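You operate a simulated robot arm through the tools that you are given. There is no shell and no other tool. Be economical: measure what you need, move in short steps, check, and stop when the job is done.

Carry out the task below with a simulated robot arm. There is one attempt and no reset: what you move stays moved.

JOB
Void the jar in the small tote, then scan and pack the jar on the screen.
Fine: VOID on the knob to void, back to PACK to scan; the voided jar stands on the bench; press DONE last. Set down upright: jar, what you pick out.
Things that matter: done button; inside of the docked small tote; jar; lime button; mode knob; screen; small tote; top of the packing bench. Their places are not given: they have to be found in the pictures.

Only the result counts: the job must be done as asked and must still hold three seconds after the hand-in. Knocking over, shifting, dropping, spilling or breaking anything else fails it.

ROBOT AND FRAMES
A 7-joint arm with a two-finger parallel gripper, fixed in place. Base frame: the origin is at the foot of the arm, x ahead of it, y to its left, z up; the work surface is at about z = 0.746. Lengths are in m, angles in degrees, forces in N, time in s.
With the tool pointing down near the work surface it reaches from about 0.3 to 0.68 m from the base axis. Its first joint turns from -66.0 to 66.0 degrees. Payload 1.57 kg.
Tool frame: the origin (TCP) lies between the finger pads and is the grasp point; the fingertips stand 0.03 m ahead of it; z points along the fingers, y is the line along which they close. The gripper opens to 0.11 m. The fingers are 0.024 m wide and 0.012 m thick; the gripper's body (0.048 by 0.112 m) begins 0.078 m behind the TCP.
Orientation is that of the tool frame in the base frame, as [roll, pitch, yaw] about the fixed x, y, z axes, in that order (R = Rz(yaw) Ry(pitch) Rx(roll)). With the fingers straight down and closing along the base's y, the tool's x points along the base's -x, its y along +y and its z along -z.

CONTROLS
- The arm moves only by the tool jog_arm. Its argument "commands" is a list of rows, each an object of numbers (a shift or turn left out is 0, a gripper value left out holds the last): "dx", "dy", "dz": the shift along the base's x, y, z in units of 40 mm (1.0 is 40 mm); "rx", "ry", "rz": the turn, a rotation vector about the base's x, y, z in units of 6 degrees (1.0 is 6 degrees); "claw": the opening, from 0 (shut) to 1 (fully open). In form: [{"dx": .., "dy": .., "dz": .., "rx": .., "ry": .., "rz": .., "claw": ..}, ...]. A call has 1 to 8 rows; each row shifts and turns the commanded pose from where the row before left it. A call with a number of a shift or a turn outside -1 to 1 is refused whole. Each row takes 0.2 s and may step no farther than 0.05 m and 8.6 degrees from the row before; otherwise, or with a gripper value out of range, the whole call is refused. Where a pose cannot be reached the arm comes as near as it can. A force on the tool above 40 N (or 10 N above the force at the start of the call, whichever is more), or a blocked arm, ends the call early, and 0.2 s more pass. Each finger travels about 0.108 m/s and halts on what it meets, pressing with about 20 N; the grip force reading is that of the motor and also rises with nothing between the fingers. The clock runs only during rows and for 0.2 s after the last one: add rows that do not move to give the fingers time. It gives the time, the measured TCP pose, the force on the tool (base axes), the opening and the grip force at its end, in the units of the frame above (readings bear some noise), with the torque about the TCP (base axes, N m) and any sound that the robot's microphone picked up, and new pictures: "show" is both (left out), scene, wrist or none.
- Cameras (640 x 400 px; columns grow to the right, rows downward): "scene" is fixed at [0.1588, -0.3946, 1.3946]; the picture's right is [0.80, -0.61, 0.00], its down [-0.41, -0.54, -0.74] and it looks along [0.45, 0.59, -0.67] (base axes); focal length 214 px, centre (320, 200). "wrist" rides on the gripper at [0.07, 0.016, -0.141] in the tool frame; the picture's right is [-0.23, 0.97, 0.00], its down [-0.86, -0.20, -0.48] and it looks along [-0.47, -0.11, 0.88] (tool axes); focal length 222 px, centre (320, 200).
- locate(camera, pixels): there is no depth. For up to 12 entries [column, row, z] of the newest picture of that camera ("zoom" is the newest enlarged one), the place [x, y] in the base frame at which the ray of that pixel passes the height z, good to about 0.002 m. No time passes.
- close_up(camera, box): a new picture of the part [left, top, right, bottom] of that camera's present view, enlarged. No time passes.
- job_done(): hands the job in; it is judged then, once.

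Go step by step. Measure first, check grasps and placings, and put right what went wrong. The budget is 80 turns and 200 pictures, counting those below and the enlarged ones. Unless the task says otherwise, let go and move clear before handing in, and close with one line.

The tools are called after "Request:" as a command line: name --argument value ..., lists and objects as JSON in quotes. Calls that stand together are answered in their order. jog_arm: Moves the arm, as the interface text tells. Its arguments: {"type":"object","properties":{"commands":{"type":"array"},"show":{"type":"string","enum":["both","scene","wrist","none"]}},"required":["commands"]} The other tools are called the same way: locate (camera, pixels) gives the place at which the rays of pixels pass given heights; close_up (camera, box) takes an enlarged picture of a part of a camera's view; job_done () hands the job in.

At the start:

```text
time: 0.0
tcp_pos: [0.39, 0.2877, 1.1814]
ee_rot: [179.9, 0.0, 180.0]
force: [-1.1, 0.0, -0.5]
moment: [0.0, 0.01, -0.02]
width: 0.1101
grasp_force: 0.0
```

scene: 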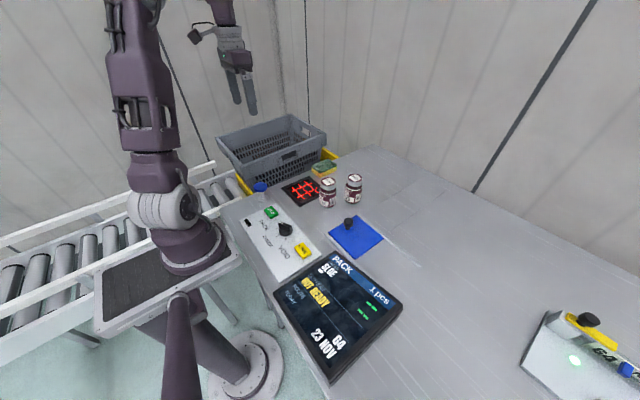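
wrist: 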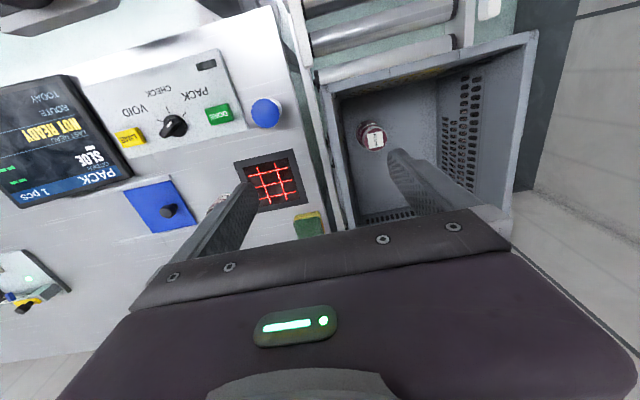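

The pictures show a screen ("PACK SLOE 1 pcs, NOT READY"), a panel with knob, a red scanner grid, two jars on the bench and one in the tote. I enlarge these.

Request:
close_up --camera "scene" --box '[220, 160, 380, 260]'

Request:
close_up --camera "scene" --box '[260, 240, 420, 380]'

Request:
close_up --camera "wrist" --box '[80, 50, 320, 200]'

Request:
close_up --camera "wrist" --box '[300, 60, 500, 220]'

Request:
close_up --camera "scene" --box '[500, 290, 640, 400]'

```text
4.00 times, centred on (300, 210) of scene
```

zoom: 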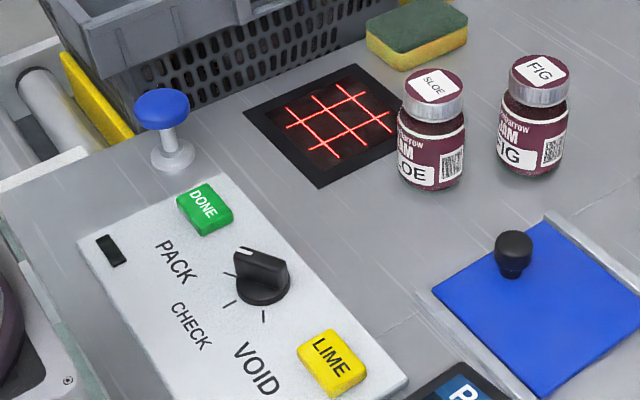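

```text
2.86 times, centred on (340, 310) of scene
```

zoom: 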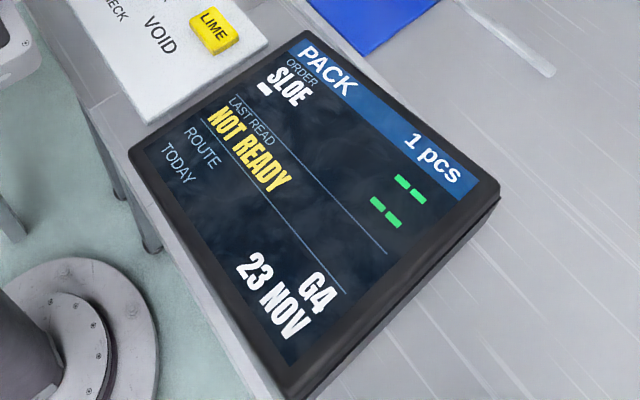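

```text
2.67 times, centred on (200, 125) of wrist
```

zoom: 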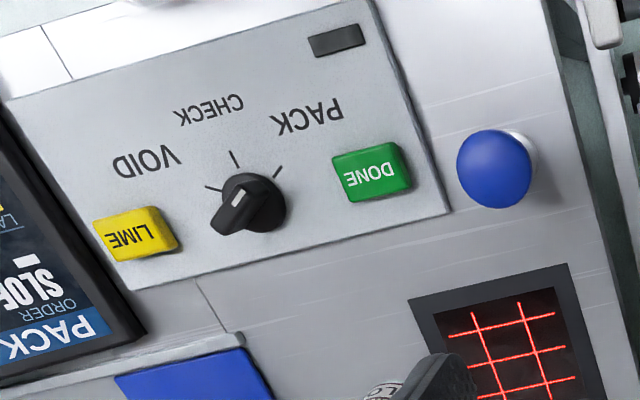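

```text
2.50 times, centred on (400, 140) of wrist
```

zoom: 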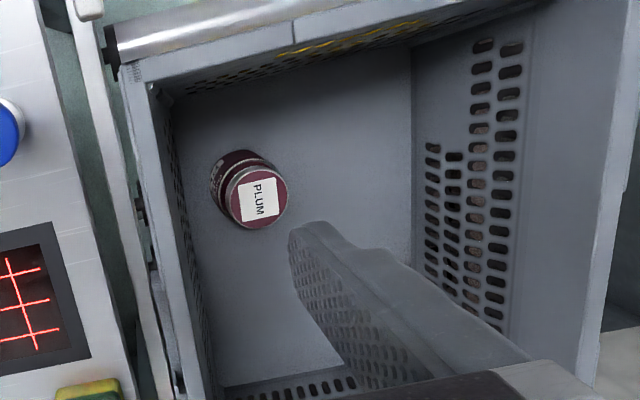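

```text
3.64 times, centred on (570, 345) of scene
```

zoom: 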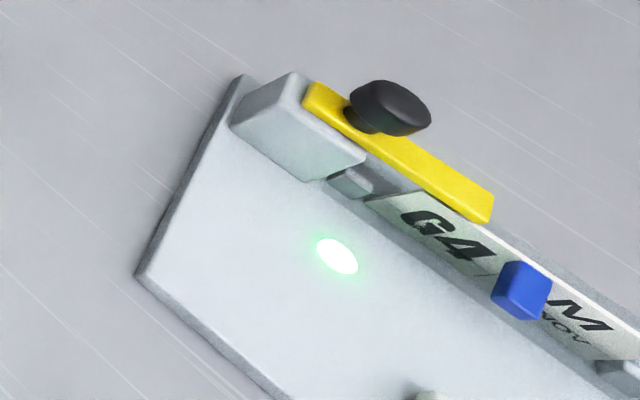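

The order is SLOE, the tote jar is PLUM, and there are SLOE and FIG jars on the bench. Now I measure positions.

Request:
locate --camera "scene" --pixels '[[300, 189, 0.746], [328, 206, 0.746], [328, 181, 0.82], [353, 202, 0.746], [354, 178, 0.82], [271, 212, 0.765], [285, 230, 0.775], [303, 250, 0.765], [261, 187, 0.78], [325, 167, 0.76]]'

Request:
locate --camera "wrist" --pixels '[[375, 138, 0.82], [375, 138, 0.75], [375, 138, 0.7], [340, 90, 0.9], [530, 40, 0.9], [350, 225, 0.9], [510, 205, 0.9], [219, 114, 0.765], [172, 126, 0.775], [131, 137, 0.765], [271, 184, 0.746]]'

Request:
close_up --camera "scene" --box '[200, 100, 340, 200]'

```text
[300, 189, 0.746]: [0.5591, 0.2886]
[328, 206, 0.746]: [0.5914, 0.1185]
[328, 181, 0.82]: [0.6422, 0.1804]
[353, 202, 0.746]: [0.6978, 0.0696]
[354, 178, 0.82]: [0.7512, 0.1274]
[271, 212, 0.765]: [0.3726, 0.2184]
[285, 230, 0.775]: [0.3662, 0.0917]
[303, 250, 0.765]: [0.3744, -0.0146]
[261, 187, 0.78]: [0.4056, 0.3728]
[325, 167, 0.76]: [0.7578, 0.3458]
```

```text
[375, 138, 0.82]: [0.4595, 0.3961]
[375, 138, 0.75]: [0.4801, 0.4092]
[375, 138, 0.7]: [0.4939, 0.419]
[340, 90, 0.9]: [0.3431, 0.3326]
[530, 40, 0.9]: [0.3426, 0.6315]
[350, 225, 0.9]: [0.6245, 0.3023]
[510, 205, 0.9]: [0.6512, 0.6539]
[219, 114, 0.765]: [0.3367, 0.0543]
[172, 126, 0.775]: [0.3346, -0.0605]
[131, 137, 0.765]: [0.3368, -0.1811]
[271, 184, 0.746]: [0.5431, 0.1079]
```

```text
4.00 times, centred on (270, 150) of scene
```

zoom: 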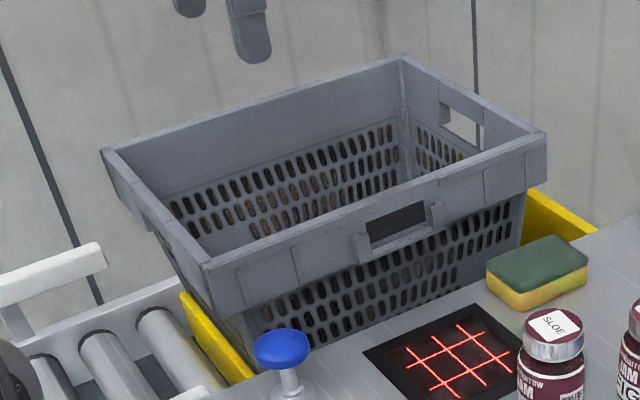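

Scene and wrist only agree on the scanner and DONE if the bench top is near z≈0.87, so I re-measure at that height.

Request:
locate --camera "scene" --pixels '[[300, 189, 0.87], [328, 206, 0.87], [328, 181, 0.94], [353, 202, 0.87], [354, 178, 0.94], [271, 212, 0.88], [285, 230, 0.89], [303, 250, 0.88], [261, 187, 0.91], [325, 167, 0.89], [349, 222, 0.9]]'

Request:
locate --camera "wrist" --pixels '[[271, 184, 0.87], [219, 114, 0.88], [172, 126, 0.89], [131, 137, 0.88], [375, 138, 0.9], [375, 138, 0.85], [375, 138, 0.8], [265, 112, 0.91], [308, 224, 0.89], [170, 211, 0.9]]'

```text
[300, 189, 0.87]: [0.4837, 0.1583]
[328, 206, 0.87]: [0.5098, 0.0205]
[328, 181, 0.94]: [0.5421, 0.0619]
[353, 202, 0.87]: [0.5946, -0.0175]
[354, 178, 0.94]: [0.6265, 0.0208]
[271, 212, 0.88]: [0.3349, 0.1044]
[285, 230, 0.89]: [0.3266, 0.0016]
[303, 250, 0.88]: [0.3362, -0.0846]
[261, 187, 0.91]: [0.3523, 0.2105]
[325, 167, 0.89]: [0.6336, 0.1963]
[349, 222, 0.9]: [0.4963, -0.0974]
```

```text
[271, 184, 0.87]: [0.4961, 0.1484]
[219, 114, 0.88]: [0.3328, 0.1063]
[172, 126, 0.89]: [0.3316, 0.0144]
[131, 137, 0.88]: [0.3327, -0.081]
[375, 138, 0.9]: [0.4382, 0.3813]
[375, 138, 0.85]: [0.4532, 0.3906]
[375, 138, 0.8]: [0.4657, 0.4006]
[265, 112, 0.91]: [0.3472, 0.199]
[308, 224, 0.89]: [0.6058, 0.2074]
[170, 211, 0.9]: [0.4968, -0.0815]
```

Both cameras now agree (bench ≈0.87, knob ≈(0.33, 0.01), DONE ≈(0.333, 0.105), LIME ≈(0.334, −0.083), scanner ≈(0.49, 0.155)). I move toward the panel for a closer look at the knob.

Request:
jog_arm --commands '[{"dy": -1}, {"dy": -1}, {"dy": -1}, {"dy": -1}, {"dy": -1}, {"dy": -1}, {"dy": -1, "dx": -0.75}, {"dz": -1}]'

Request:
close_up --camera "wrist" --box '[180, 0, 460, 175]'

```text
time: 1.8
tcp_pos: [0.3605, 0.0068, 1.1423]
ee_rot: [-179.9, 0.0, -180.0]
force: [0.4, -0.4, 0.4]
moment: [-0.02, 0.0, 0.02]
width: 0.1098
grasp_force: 0.0
```

scene: 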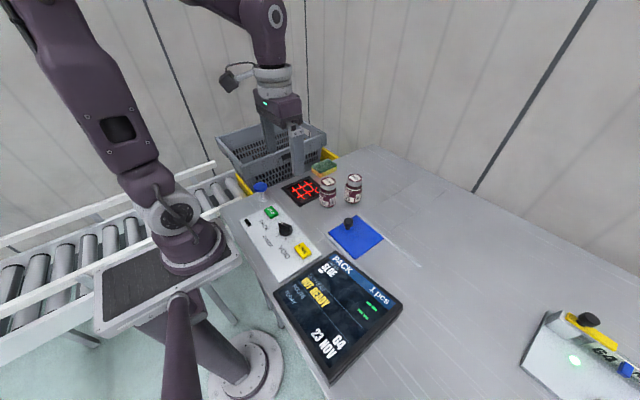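
wrist: 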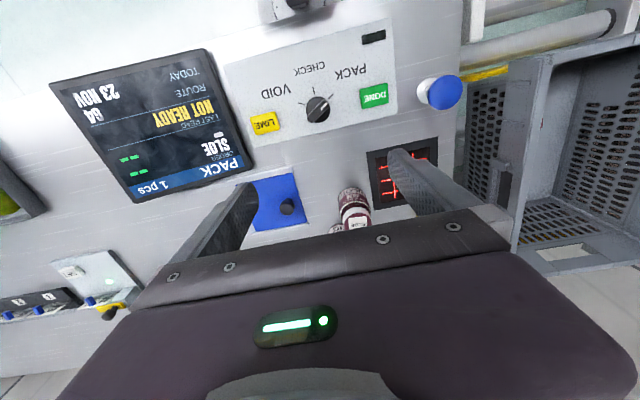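

```text
2.29 times, centred on (320, 88) of wrist
```

zoom: 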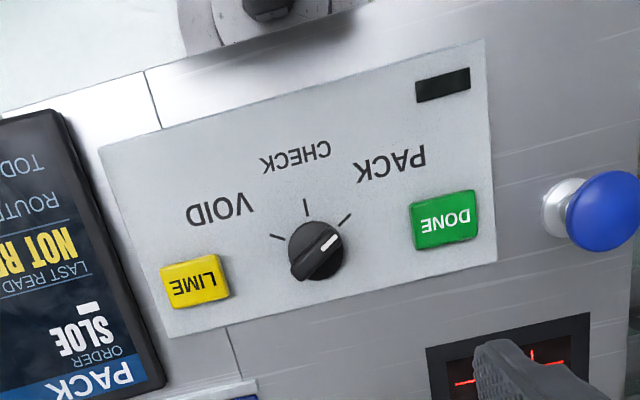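

The knob points at PACK (white line toward zoom (345,220)); marks for CHECK (307,207) and VOID (277,237). Locate them.

Request:
locate --camera "zoom" --pixels '[[345, 220, 0.878], [307, 207, 0.878], [277, 237, 0.878], [298, 272, 0.9], [334, 238, 0.9], [318, 247, 0.9], [316, 252, 0.878], [444, 217, 0.89], [194, 280, 0.89], [605, 210, 0.91]]'

Request:
close_up --camera "scene" --box '[255, 200, 319, 250]'

Request:
close_up --camera "wrist" --box '[280, 70, 360, 130]'

```text
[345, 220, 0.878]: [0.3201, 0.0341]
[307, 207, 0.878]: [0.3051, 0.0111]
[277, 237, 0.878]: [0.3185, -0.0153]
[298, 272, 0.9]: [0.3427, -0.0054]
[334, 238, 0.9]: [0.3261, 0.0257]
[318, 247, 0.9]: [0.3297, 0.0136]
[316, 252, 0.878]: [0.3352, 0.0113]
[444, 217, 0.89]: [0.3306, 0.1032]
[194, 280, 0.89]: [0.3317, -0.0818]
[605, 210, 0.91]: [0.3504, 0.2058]
```

```text
8.00 times, centred on (287, 225) of scene
```

zoom: 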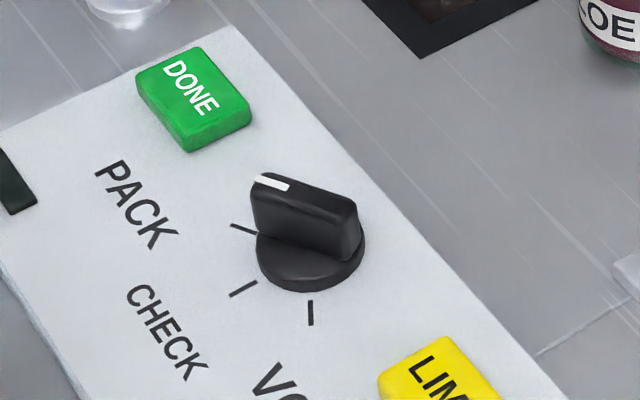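

```text
6.67 times, centred on (320, 100) of wrist
```

zoom: 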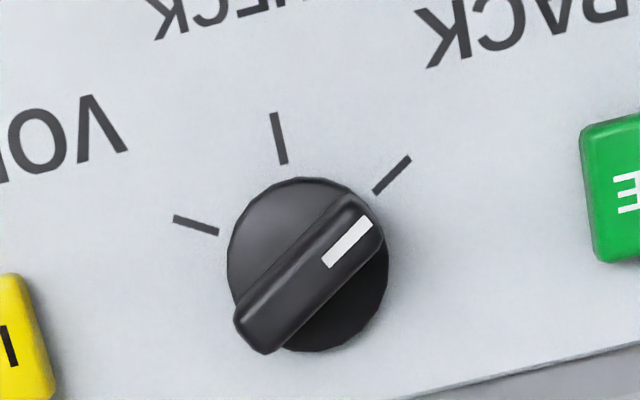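

Request:
locate --camera "scene" --pixels '[[287.2, 222.5, 0.9], [287.2, 222.5, 0.91], [287.2, 222.5, 0.89], [299, 225.6, 0.9], [299, 225.6, 0.91], [284.5, 228.3, 0.874], [293.8, 239.2, 0.874]]'

Request:
locate --camera "wrist" --pixels '[[335, 103.3, 0.9], [335, 103.3, 0.91], [335, 103.3, 0.89], [318, 120, 0.9], [318, 120, 0.91], [338, 96.5, 0.874], [309, 103.8, 0.874]]'

```text
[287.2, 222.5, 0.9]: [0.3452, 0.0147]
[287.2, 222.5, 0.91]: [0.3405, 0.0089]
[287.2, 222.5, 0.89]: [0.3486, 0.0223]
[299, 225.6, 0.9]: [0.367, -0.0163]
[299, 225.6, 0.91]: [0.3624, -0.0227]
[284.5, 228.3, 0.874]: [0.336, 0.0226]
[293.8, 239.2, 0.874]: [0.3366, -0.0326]
```

```text
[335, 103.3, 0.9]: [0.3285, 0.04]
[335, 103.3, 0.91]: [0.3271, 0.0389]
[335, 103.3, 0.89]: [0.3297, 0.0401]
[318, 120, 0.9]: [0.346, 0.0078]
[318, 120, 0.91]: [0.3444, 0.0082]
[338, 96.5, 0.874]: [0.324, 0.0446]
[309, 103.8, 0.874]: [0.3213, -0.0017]
```

Request:
locate --camera "scene" --pixels '[[279.75, 222.25, 0.89], [279.75, 222.25, 0.9], [279.75, 222.25, 0.91], [291, 225.6, 0.9], [291, 225.6, 0.91], [276, 228.1, 0.874], [285.9, 240.6, 0.874], [276, 228.1, 0.864], [285.9, 240.6, 0.864], [275.9, 236.9, 0.864]]'

Request:
locate --camera "wrist" --pixels '[[327.2, 103.3, 0.89], [327.2, 103.3, 0.9], [327.2, 103.3, 0.91], [310.2, 120.2, 0.9], [310.2, 120.2, 0.91], [333.5, 93.5, 0.874], [298.1, 102.5, 0.874], [333.5, 93.5, 0.864], [298.1, 102.5, 0.864], [313, 87, 0.864]]'

```text
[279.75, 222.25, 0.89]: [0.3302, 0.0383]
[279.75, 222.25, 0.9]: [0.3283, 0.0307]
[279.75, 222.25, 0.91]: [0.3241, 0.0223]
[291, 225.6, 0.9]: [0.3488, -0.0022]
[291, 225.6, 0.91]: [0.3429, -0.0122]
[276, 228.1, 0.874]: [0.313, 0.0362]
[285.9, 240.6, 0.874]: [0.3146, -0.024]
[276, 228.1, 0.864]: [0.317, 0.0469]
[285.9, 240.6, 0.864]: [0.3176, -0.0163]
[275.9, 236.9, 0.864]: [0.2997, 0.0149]
```

```text
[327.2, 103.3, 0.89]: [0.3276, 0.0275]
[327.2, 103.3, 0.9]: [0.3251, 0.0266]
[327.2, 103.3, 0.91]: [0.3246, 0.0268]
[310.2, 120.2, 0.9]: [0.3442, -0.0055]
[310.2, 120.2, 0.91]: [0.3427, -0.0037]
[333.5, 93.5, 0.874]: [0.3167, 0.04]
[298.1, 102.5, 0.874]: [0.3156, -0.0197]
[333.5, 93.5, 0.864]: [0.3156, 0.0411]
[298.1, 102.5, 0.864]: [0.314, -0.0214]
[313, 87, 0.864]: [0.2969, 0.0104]
```

The knob centre is ≈(0.334, 0.011), top z≈0.903, bar at PACK 60° from −x; VOID is +120° about z. I turn the gripper −60° above it while going down.

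Request:
jog_arm --commands '[{"rz": -1, "dz": -0.5, "dx": -0.3, "claw": 0.5}, {"rz": -1, "dz": -0.5, "dx": -0.36, "dy": 0.1}, {"rz": -1, "dz": -0.5}, {"rz": -1, "dz": -0.5}, {"rz": -1, "dz": -0.5}, {"rz": -1, "dz": -0.5}, {"rz": -1, "dz": -0.5}, {"rz": -1, "dz": -0.5}]' --show "none"

Request:
jog_arm --commands '[{"rz": -1}, {"rz": -1}, {}]'

```text
time: 3.6
tcp_pos: [0.3326, 0.0102, 0.982]
ee_rot: [-179.9, 0.0, 132.0]
force: [0.0, 0.8, 0.8]
moment: [0.04, -0.04, 0.02]
width: 0.055
grasp_force: 0.1
```

```text
time: 4.4
tcp_pos: [0.3335, 0.0109, 0.9815]
ee_rot: [-180.0, 0.0, 120.0]
force: [0.0, 0.2, 0.3]
moment: [0.0, 0.0, 0.02]
width: 0.0548
grasp_force: 0.2
```

scene: 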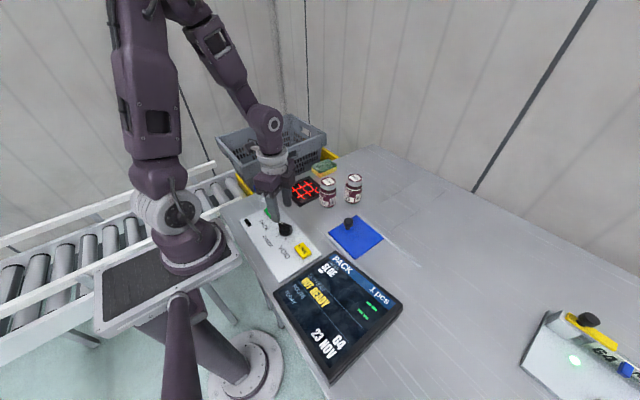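
wrist: 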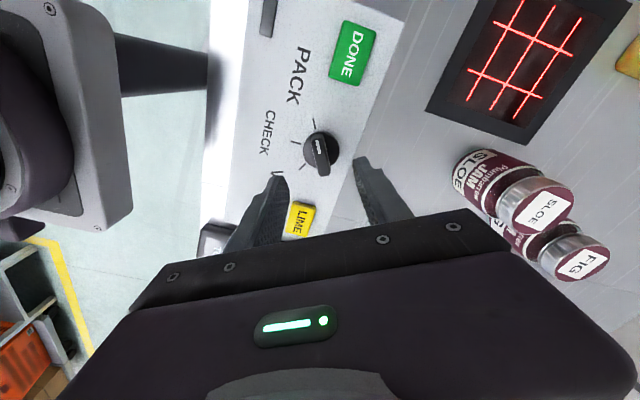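

The bar at (318,152) lies between the fingertips; I verify its position from this view before lowering.

Request:
locate --camera "wrist" --pixels '[[319, 140, 0.903], [322, 172, 0.903], [320, 155, 0.9], [352, 40, 0.885], [298, 222, 0.885], [540, 208, 0.95], [581, 262, 0.95]]'

Request:
jog_arm --commands '[{"dz": -0.8}, {"dz": -0.5}]'

```text
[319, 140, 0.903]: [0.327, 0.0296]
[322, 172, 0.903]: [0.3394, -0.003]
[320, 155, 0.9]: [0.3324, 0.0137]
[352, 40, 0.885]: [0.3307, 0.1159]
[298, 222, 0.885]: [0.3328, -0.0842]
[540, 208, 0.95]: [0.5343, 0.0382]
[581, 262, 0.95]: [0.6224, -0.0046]
```

```text
time: 5.0
tcp_pos: [0.3347, 0.0086, 0.9303]
ee_rot: [-180.0, 0.1, 120.0]
force: [0.4, -0.1, 0.0]
moment: [0.02, 0.0, -0.01]
width: 0.0549
grasp_force: 0.1
```

scene: 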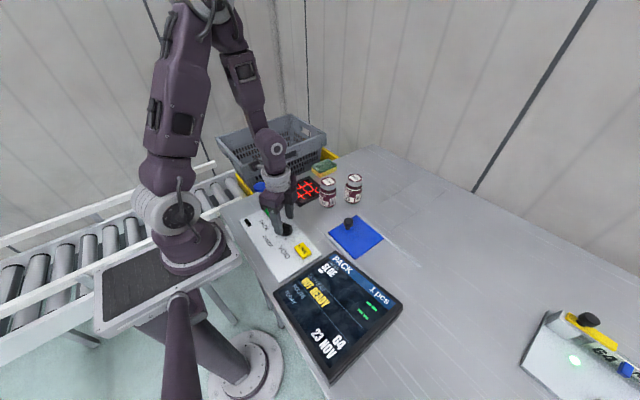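
wrist: 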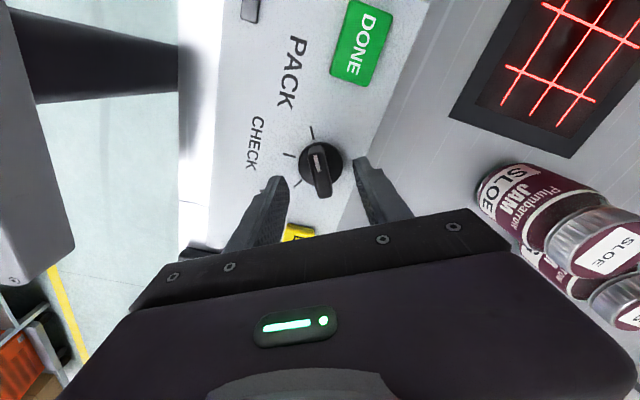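

Fingers straddle the bar at (320,168). Lower 17 mm and close.

Request:
jog_arm --commands '[{"dz": -0.4, "dy": 0.06}, {"claw": 0.0}, {}, {}]'

```text
time: 6.0
tcp_pos: [0.3334, 0.0118, 0.9127]
ee_rot: [-180.0, 0.0, 120.0]
force: [0.0, -0.6, -9.5]
moment: [-0.79, -0.52, 0.0]
width: 0.0138
grasp_force: 30.0
```

scene: 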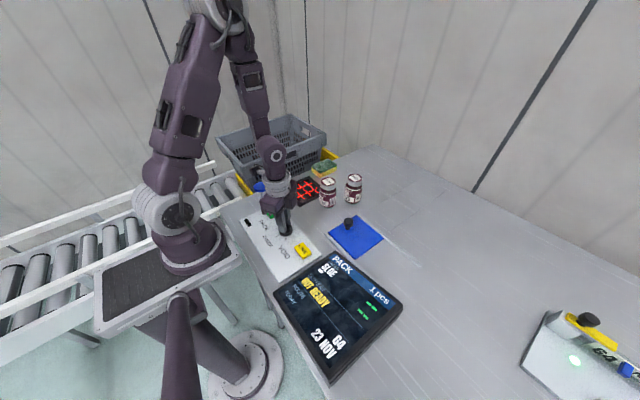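
wrist: 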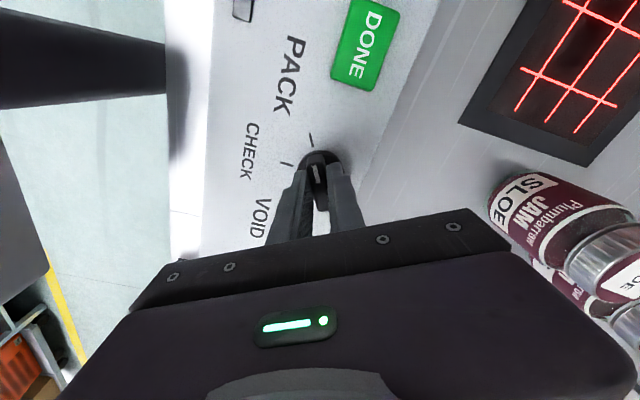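

The bar is held (13.8 mm). Rotate +120° toward VOID.

Request:
jog_arm --commands '[{"rz": 1, "dz": 0.04}, {"rz": 1}, {"rz": 1}, {"rz": 1}, {"rz": 1}, {"rz": 1}, {"rz": 1}, {"rz": 1}]' --show "none"

Request:
jog_arm --commands '[{"rz": 1}, {"rz": 1}, {"rz": 1}, {"rz": 1}, {"rz": 1}, {"rz": 1}, {"rz": 1}, {"rz": 1}]'

```text
time: 7.4
tcp_pos: [0.3328, 0.0104, 0.9149]
ee_rot: [-180.0, -0.1, 154.9]
force: [0.7, -10.0, 2.9]
moment: [0.0, 0.05, 0.03]
width: 0.014
grasp_force: 30.6
stopped in row 7: the force on the tool passed its limit at 42 N (the readings are from after the stop); the commanded pose is now the measured one
```

```text
time: 8.5
tcp_pos: [0.3336, 0.0097, 0.9148]
ee_rot: [-179.7, -0.1, 178.6]
force: [2.7, -9.8, -2.0]
moment: [0.14, 0.25, 0.0]
width: 0.014
grasp_force: 30.5
stopped in row 5: the force on the tool passed its limit at 41 N (the readings are from after the stop); the commanded pose is now the measured one
```

scene: 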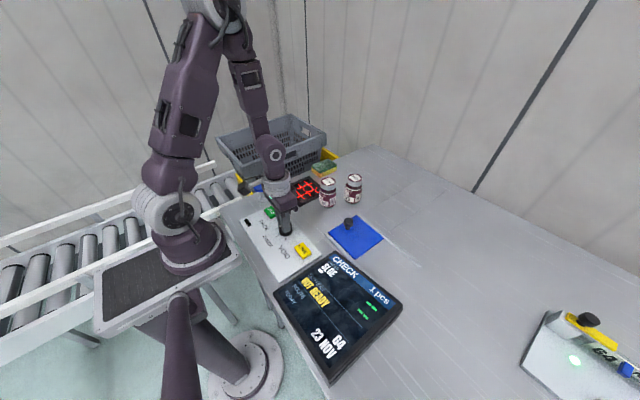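
wrist: 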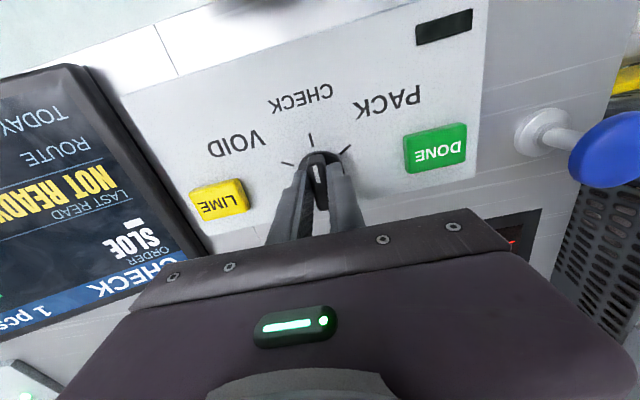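

The screen says CHECK. There's a −y side force, so I ease −2 mm in y and continue to VOID.

Request:
jog_arm --commands '[{"rz": 1, "dy": -0.06}, {"rz": 1}, {"rz": 1}, {"rz": 1}, {"rz": 1}, {"rz": 1}, {"rz": 1}, {"rz": 1}]' --show "none"

Request:
jog_arm --commands '[{"rz": 0.5}, {"rz": 0.5}, {"rz": 0.5}]'

```text
time: 10.3
tcp_pos: [0.3326, 0.0087, 0.9154]
ee_rot: [-179.8, 0.0, -133.3]
force: [7.1, 0.5, -29.0]
moment: [0.3, 0.29, -0.03]
width: 0.0138
grasp_force: 30.2
```

```text
time: 11.1
tcp_pos: [0.3341, 0.0078, 0.9154]
ee_rot: [-179.7, 0.0, -124.4]
force: [11.0, -3.5, 16.6]
moment: [-0.37, 0.6, 0.01]
width: 0.0138
grasp_force: 30.7
```

scene: 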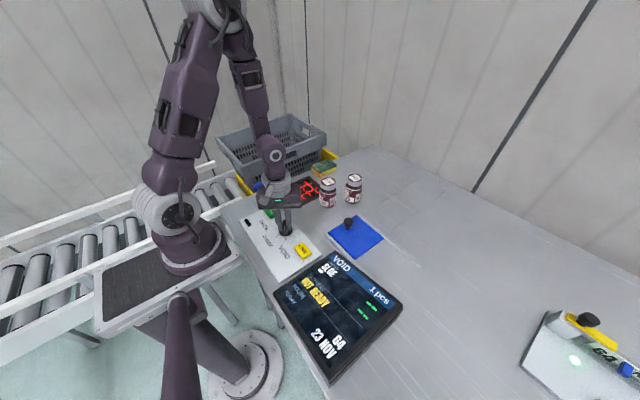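
wrist: 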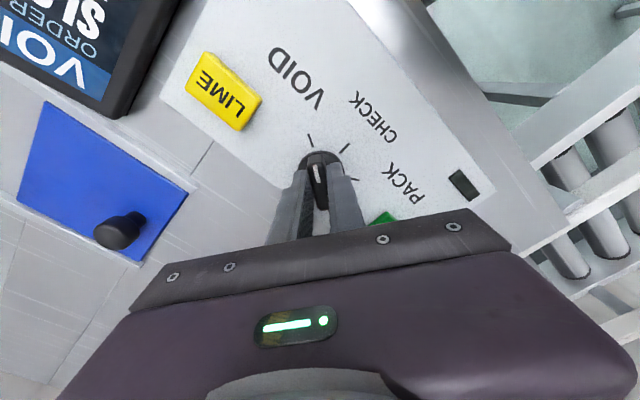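

The screen shows VOID. Release, rise and turn back to the neutral yaw.

Request:
jog_arm --commands '[{"claw": 0.5}, {}, {"dz": 0.5}, {"dz": 1}, {"dz": 1, "rz": -1}, {"dz": 1, "rz": -1}, {"dz": 1, "rz": -1}, {"dz": 1, "rz": -1}]' --show "none"

Request:
jog_arm --commands '[{"rz": -1, "dy": 1, "claw": 1}, {"rz": -1, "dy": 1}, {"rz": -1, "dy": 1}, {"rz": -1, "dy": 1}, {"rz": -1, "dy": 1}, {"rz": -0.33, "dy": 1, "dx": 0.5}, {"dy": 1}, {"dy": 1}]'

Request:
close_up --camera "scene" --box '[260, 240, 420, 340]'

```text
time: 12.9
tcp_pos: [0.3326, 0.0096, 1.1351]
ee_rot: [-179.8, -0.1, -148.5]
force: [-0.4, 0.3, -0.1]
moment: [-0.01, -0.01, 0.0]
width: 0.0549
grasp_force: 0.0
```

```text
time: 14.7
tcp_pos: [0.3541, 0.3304, 1.1341]
ee_rot: [-179.8, 0.1, 179.7]
force: [-0.8, 0.6, -0.9]
moment: [-0.02, 0.0, -0.01]
width: 0.1101
grasp_force: 0.0
```

scene: 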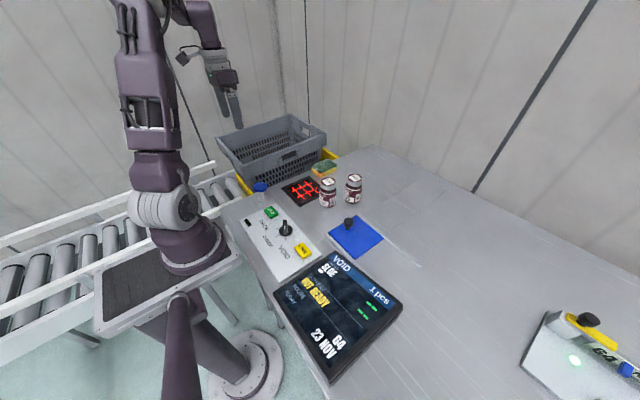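
wrist: 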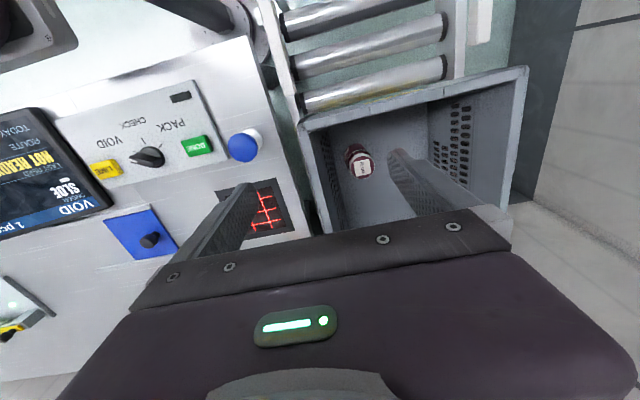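

```text
4.00 times, centred on (340, 290) of scene
```

zoom: 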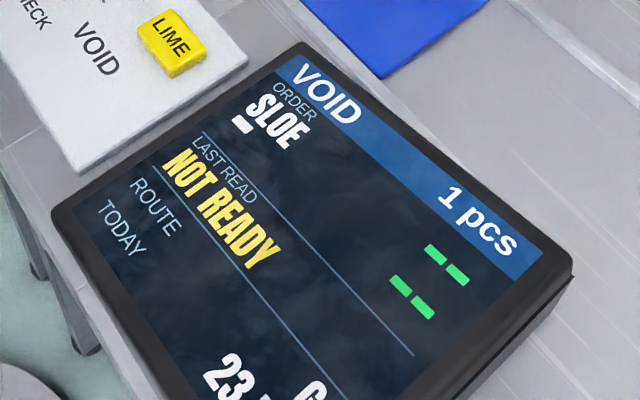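

Still NOT READY as last read; I'll see what a scan gives. Now triangulate the tote jar and rim.

Request:
close_up --camera "wrist" --box '[280, 60, 520, 210]'

Request:
locate --camera "wrist" --pixels '[[363, 166, 0.9], [363, 166, 0.85], [363, 166, 0.8], [302, 123, 1.0], [302, 123, 0.95], [526, 70, 1.0], [526, 70, 0.95]]'

```text
2.67 times, centred on (400, 135) of wrist
```

zoom: 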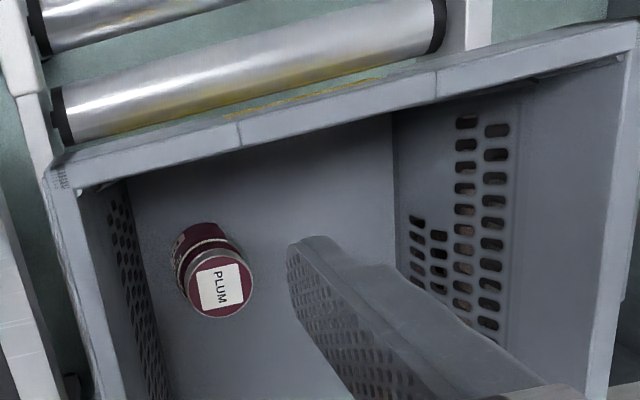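

```text
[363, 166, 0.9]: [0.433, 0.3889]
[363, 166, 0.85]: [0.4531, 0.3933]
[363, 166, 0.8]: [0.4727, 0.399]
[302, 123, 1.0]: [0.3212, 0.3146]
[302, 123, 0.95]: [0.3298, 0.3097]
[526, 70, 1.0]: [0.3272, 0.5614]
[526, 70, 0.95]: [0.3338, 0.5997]
```

Request:
locate --camera "wrist" --pixels '[[302.5, 123.7, 1.0], [302.5, 123.7, 0.9], [525, 71, 0.9], [362.9, 166.5, 0.84], [340, 150, 0.75], [336, 131, 0.95], [410, 120, 0.75]]'

Request:
close_up --camera "scene" --box '[200, 100, 360, 210]'

```text
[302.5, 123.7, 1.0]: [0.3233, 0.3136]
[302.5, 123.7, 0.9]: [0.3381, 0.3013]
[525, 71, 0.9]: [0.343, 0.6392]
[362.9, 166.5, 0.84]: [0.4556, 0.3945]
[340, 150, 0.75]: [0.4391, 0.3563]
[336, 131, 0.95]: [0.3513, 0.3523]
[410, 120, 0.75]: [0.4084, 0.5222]
```

```text
3.64 times, centred on (280, 155) of scene
```

zoom: 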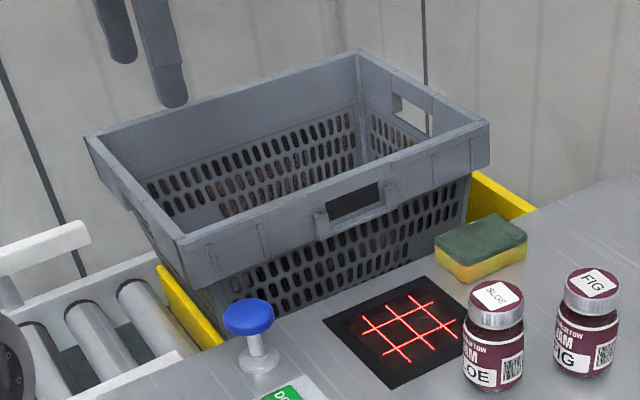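

Request:
locate --camera "scene" --pixels '[[241.5, 165.2, 0.95], [241.5, 165.2, 1.0], [326.2, 135.8, 0.95], [326.2, 135.8, 1.0], [215.4, 137, 0.95], [215.4, 137, 1.0], [290, 114, 1.0], [290, 114, 0.95]]'

```text
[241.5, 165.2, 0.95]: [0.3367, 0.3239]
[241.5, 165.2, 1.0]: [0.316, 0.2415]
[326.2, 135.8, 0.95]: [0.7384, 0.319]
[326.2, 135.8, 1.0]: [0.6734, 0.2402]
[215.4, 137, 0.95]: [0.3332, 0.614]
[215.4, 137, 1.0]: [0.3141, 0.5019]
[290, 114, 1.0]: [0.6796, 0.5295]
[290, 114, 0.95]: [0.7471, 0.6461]
```

Tote rim z≈0.96, jar lid ≈(0.456, 0.394, 0.84). The near wall is close, so I'll grip along x with yaw 90 (camera toward the tote's middle). Turn and position above.

Request:
jog_arm --commands '[{"rz": -1, "dx": 0.32, "dy": 0.2}, {"rz": -1, "dx": 0.32, "dy": 0.2}, {"rz": -1, "dx": 0.32, "dy": 0.2}, {"rz": -1, "dx": 0.32, "dy": 0.2}, {"rz": -1, "dx": 0.32, "dy": 0.2}, {"rz": -1, "dx": 0.32, "dy": 0.2}, {"rz": -1, "dx": 0.32, "dy": 0.2}, {"rz": -1, "dx": 0.32, "dy": 0.2}]' --show "none"

Request:
jog_arm --commands '[{"rz": -1}, {"rz": -1}, {"rz": -1}, {"rz": -1}, {"rz": -1}, {"rz": -1}, {"rz": -1}]'

```text
time: 16.5
tcp_pos: [0.4551, 0.3938, 1.1349]
ee_rot: [-179.8, -0.1, 131.5]
force: [-0.2, -0.1, -0.1]
moment: [0.02, 0.02, -0.02]
width: 0.11
grasp_force: 0.0
```

```text
time: 18.1
tcp_pos: [0.4538, 0.3929, 1.135]
ee_rot: [-179.8, -0.2, 89.6]
force: [-0.8, -1.3, -0.3]
moment: [0.02, -0.02, -0.04]
width: 0.1102
grasp_force: 0.1
```

scene: 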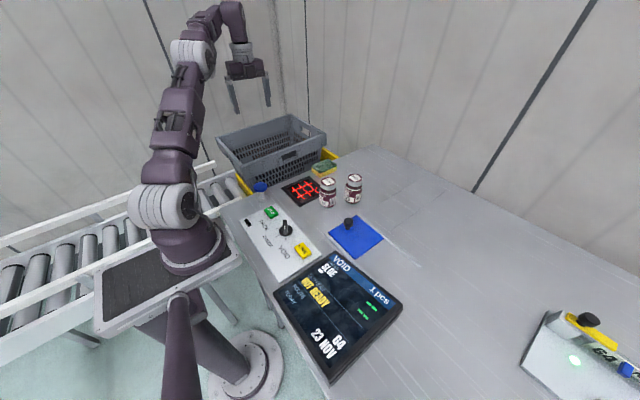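
wrist: 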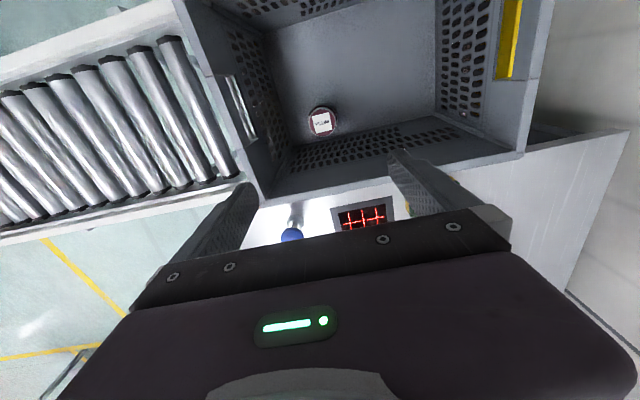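

Yaw 90 reached. Check lid (322,122) and the near wall in this view.

Request:
locate --camera "wrist" --pixels '[[322, 122, 0.86], [322, 122, 0.84], [322, 122, 0.82], [309, 122, 0.84], [335, 122, 0.84], [380, 186, 0.96], [290, 148, 0.75], [440, 125, 0.75], [265, 195, 0.96]]'

Request:
close_up --camera "wrist" --box '[260, 80, 420, 200]'

```text
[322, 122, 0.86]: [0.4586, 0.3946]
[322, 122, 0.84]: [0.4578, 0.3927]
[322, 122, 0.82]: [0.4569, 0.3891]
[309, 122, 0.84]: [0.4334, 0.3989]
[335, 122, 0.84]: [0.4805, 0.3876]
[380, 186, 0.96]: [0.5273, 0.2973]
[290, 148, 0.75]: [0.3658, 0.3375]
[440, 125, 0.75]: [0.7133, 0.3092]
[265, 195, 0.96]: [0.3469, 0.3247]
```

```text
3.33 times, centred on (340, 140) of wrist
```

zoom: 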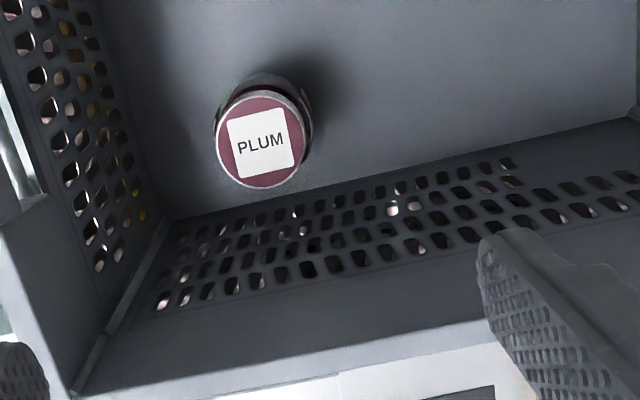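

Consistent: jar at (0.457, 0.393). Descend partway with fingers at ~0.085 and check.

Request:
jog_arm --commands '[{"dz": -1, "dx": 0.06, "claw": 0.8}, {"dz": -1}, {"dz": -1}, {"dz": -1}, {"dz": -1}, {"dz": -0.7}]'

```text
time: 19.5
tcp_pos: [0.4587, 0.3925, 0.9086]
ee_rot: [-179.8, -0.1, 89.7]
force: [1.0, -0.8, 0.2]
moment: [0.02, 0.03, -0.03]
width: 0.088
grasp_force: 0.1
```

scene: 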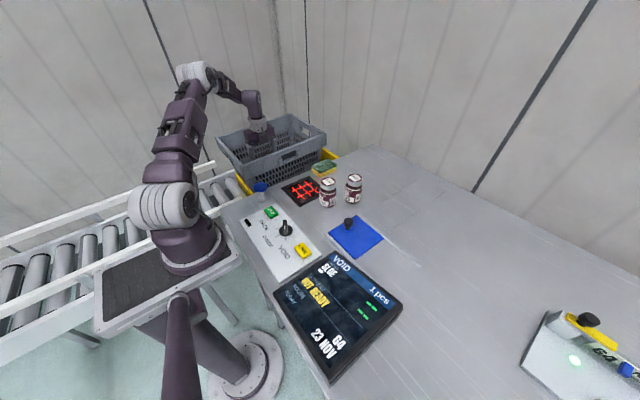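
wrist: 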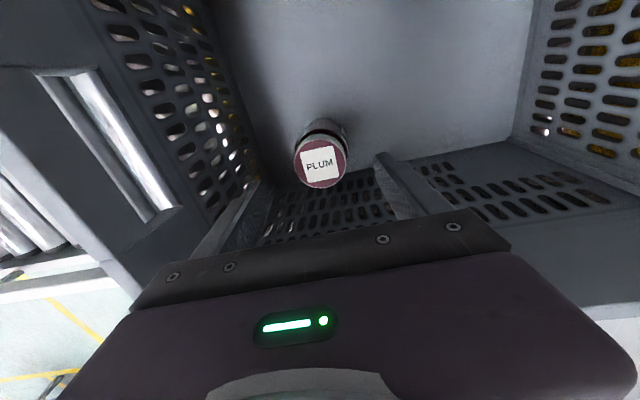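

Request:
locate --camera "wrist" --pixels '[[320, 164, 0.84], [295, 166, 0.84], [347, 160, 0.84], [320, 140, 0.84]]'

Request:
jog_arm --commands '[{"dz": -1}, {"dz": -0.5}]'

```text
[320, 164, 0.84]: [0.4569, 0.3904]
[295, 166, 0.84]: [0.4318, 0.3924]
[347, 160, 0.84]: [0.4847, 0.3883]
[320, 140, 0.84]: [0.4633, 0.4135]
```

```text
time: 20.1
tcp_pos: [0.4562, 0.3929, 0.8472]
ee_rot: [-179.8, -0.1, 89.7]
force: [0.1, -0.6, -0.2]
moment: [0.0, -0.05, 0.01]
width: 0.0879
grasp_force: 0.2
```

scene: 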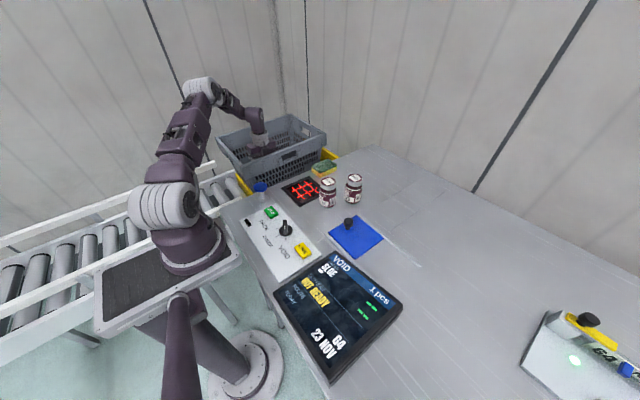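
wrist: 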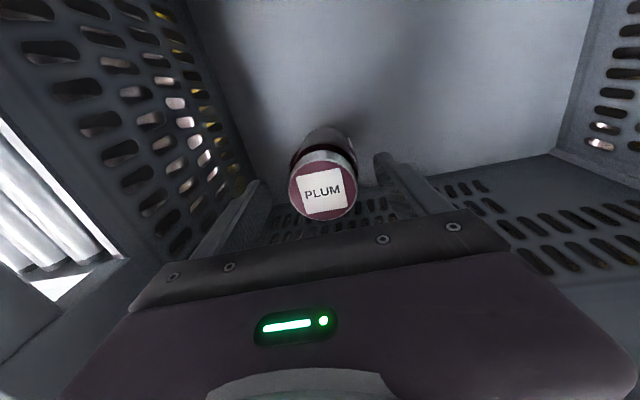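

Aligned with no contact. Lower to z≈0.808 and close.

Request:
jog_arm --commands '[{"dz": -1}, {}, {"claw": 0.35}, {"claw": 0.35}, {}]'

```text
time: 21.3
tcp_pos: [0.4567, 0.3908, 0.8107]
ee_rot: [-179.8, -0.2, 89.6]
force: [0.1, -0.3, 0.8]
moment: [0.03, -0.07, -0.01]
width: 0.0603
grasp_force: 19.8
```

scene: 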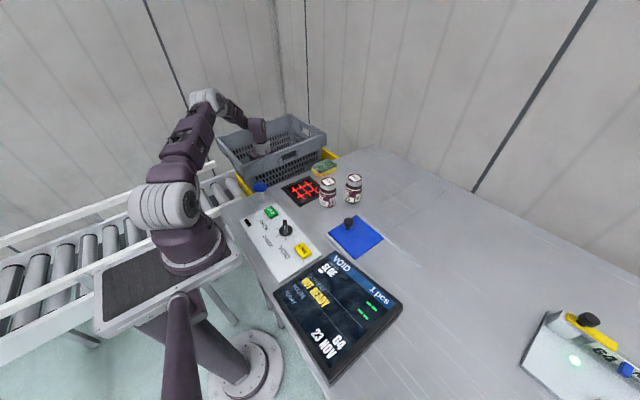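
wrist: 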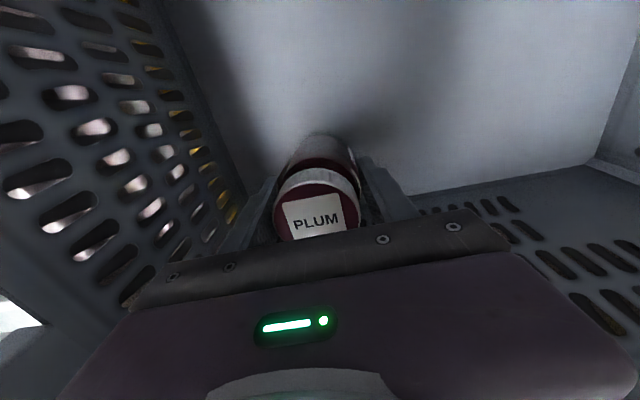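

Gripped at 60 mm. Lift clear of the tote.

Request:
jog_arm --commands '[{"dz": 0.5, "claw": 0.2}, {"dz": 0.5}, {"dz": 1}, {"dz": 1}, {"dz": 1}, {"dz": 1}, {"dz": 1}, {"dz": 1}]'

```text
time: 23.1
tcp_pos: [0.4567, 0.3919, 1.0877]
ee_rot: [-179.9, -0.1, 89.6]
force: [-0.9, -1.0, -3.0]
moment: [-0.06, 0.02, 0.01]
width: 0.0593
grasp_force: 20.2
```

scene: 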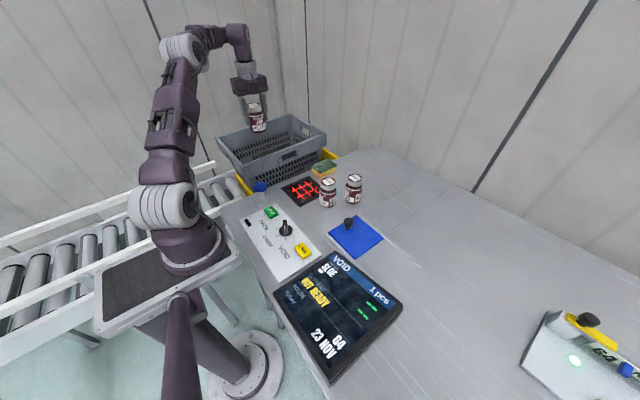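
wrist: 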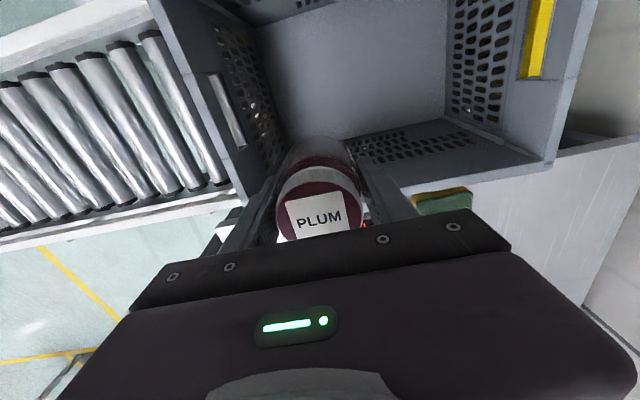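

Request:
close_up --camera "scene" --box '[226, 80, 290, 140]'

Request:
jog_arm --commands '[{"dy": -1}, {"dy": -1}, {"dy": -1}, {"dy": -1, "dx": 0.4}, {"dy": -1, "dx": 0.4}, {"dy": -0.9}]'

```text
6.67 times, centred on (258, 110) of scene
```

zoom: 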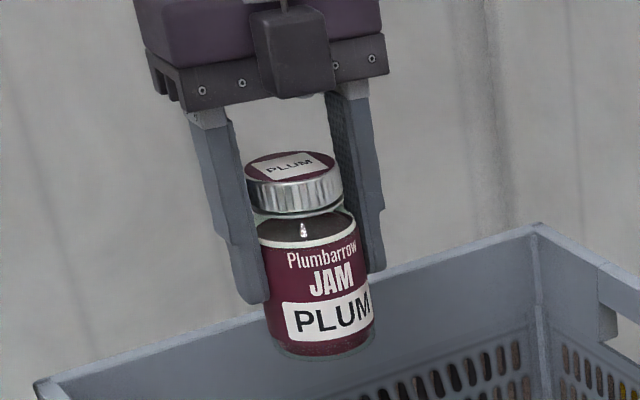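

```text
time: 24.5
tcp_pos: [0.488, 0.1574, 1.0861]
ee_rot: [-179.8, -0.2, 89.6]
force: [-0.9, -0.1, -2.7]
moment: [0.04, -0.01, 0.0]
width: 0.0595
grasp_force: 20.3
```

scene: 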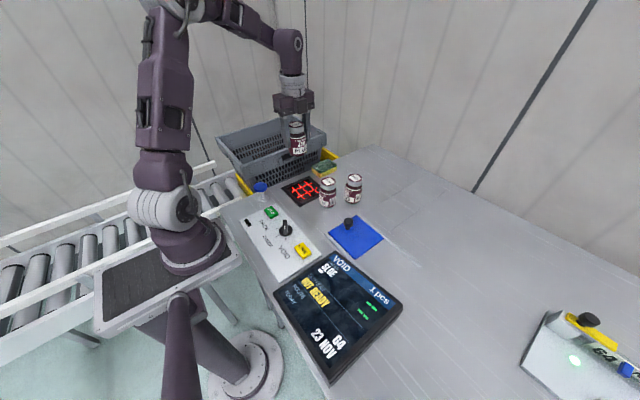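
wrist: 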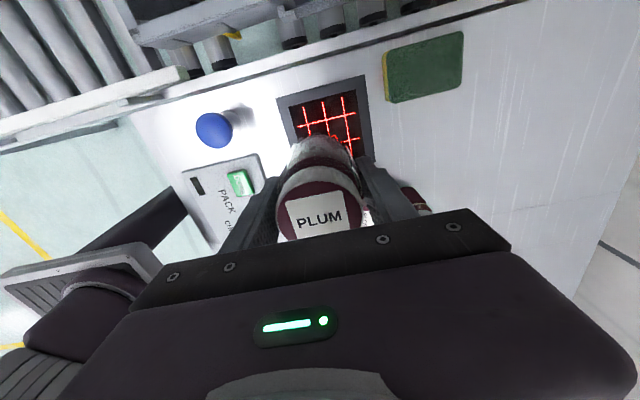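

Jar hovers over the scanner. Lower close to the glass (jar bottom ~3 cm above) and check for a read.

Request:
jog_arm --commands '[{"dz": -1}, {"dz": -1}, {"dz": -1}, {}]'

Request:
close_up --camera "scene" --box '[260, 130, 420, 330]'

```text
time: 25.5
tcp_pos: [0.4898, 0.1578, 0.9647]
ee_rot: [-179.8, 0.0, 89.8]
force: [0.2, -0.6, -3.2]
moment: [0.03, -0.02, 0.01]
width: 0.0594
grasp_force: 20.4
```

scene: 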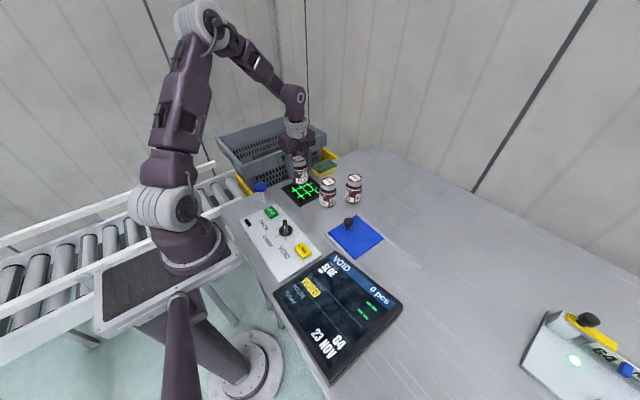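
wrist: 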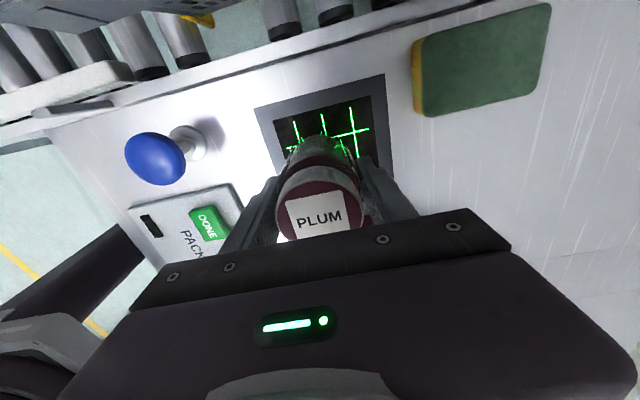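

```text
2.00 times, centred on (340, 230) of scene
```

zoom: 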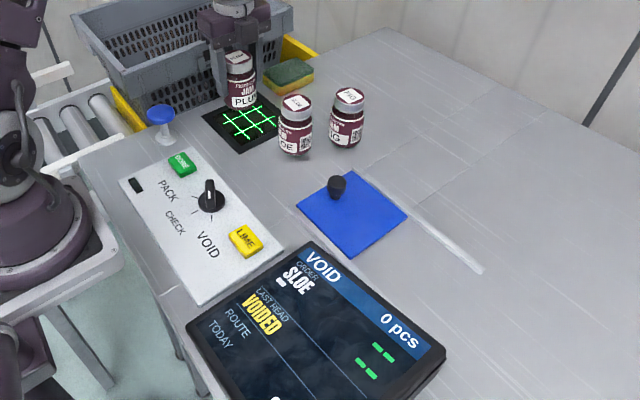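

Scanner went green; the screen says VOIDED, 0 pcs. Now measure bench jars and free space to set PLUM down.

Request:
locate --camera "scene" --pixels '[[328.25, 181.5, 0.957], [354.5, 177.5, 0.957], [312, 169, 0.87], [336, 168, 0.87], [322, 174, 0.87], [370, 185, 0.87], [336, 191, 0.87]]'

Request:
close_up --camera "scene" --box '[280, 140, 400, 220]'

Request:
jog_arm --commands '[{"dz": 1}, {"dz": 1}, {"dz": 0.8}, {"dx": 1}, {"dx": 0.9}, {"dx": 0.8, "dy": -0.4}]'

```text
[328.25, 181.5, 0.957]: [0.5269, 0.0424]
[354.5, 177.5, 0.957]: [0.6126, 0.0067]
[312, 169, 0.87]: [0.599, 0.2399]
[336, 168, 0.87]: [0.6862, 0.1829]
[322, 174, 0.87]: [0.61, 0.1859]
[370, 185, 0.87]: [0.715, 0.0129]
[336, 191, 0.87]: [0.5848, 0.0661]
```

```text
5.00 times, centred on (340, 180) of scene
```

zoom: 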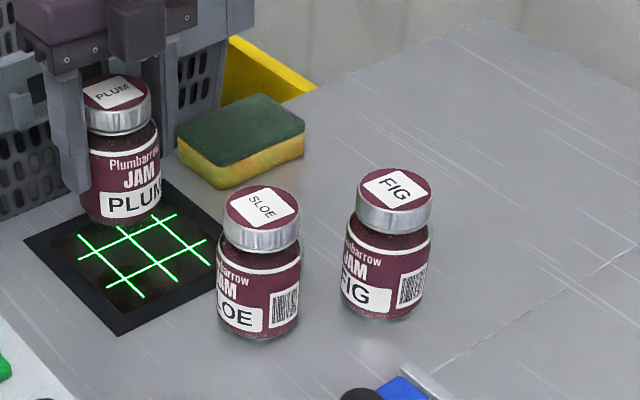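

```text
time: 26.9
tcp_pos: [0.5977, 0.1407, 1.0777]
ee_rot: [-179.8, -0.1, 89.6]
force: [-0.6, -0.9, -2.9]
moment: [0.01, -0.04, -0.02]
width: 0.0594
grasp_force: 19.7
```

scene: 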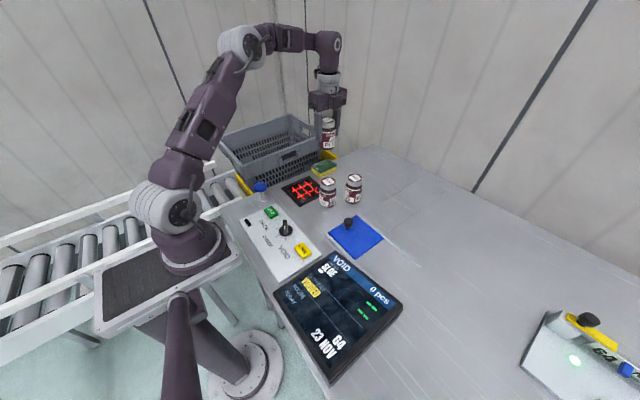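
wrist: 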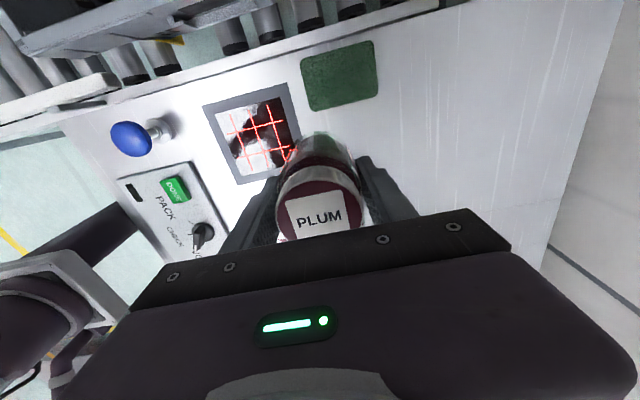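

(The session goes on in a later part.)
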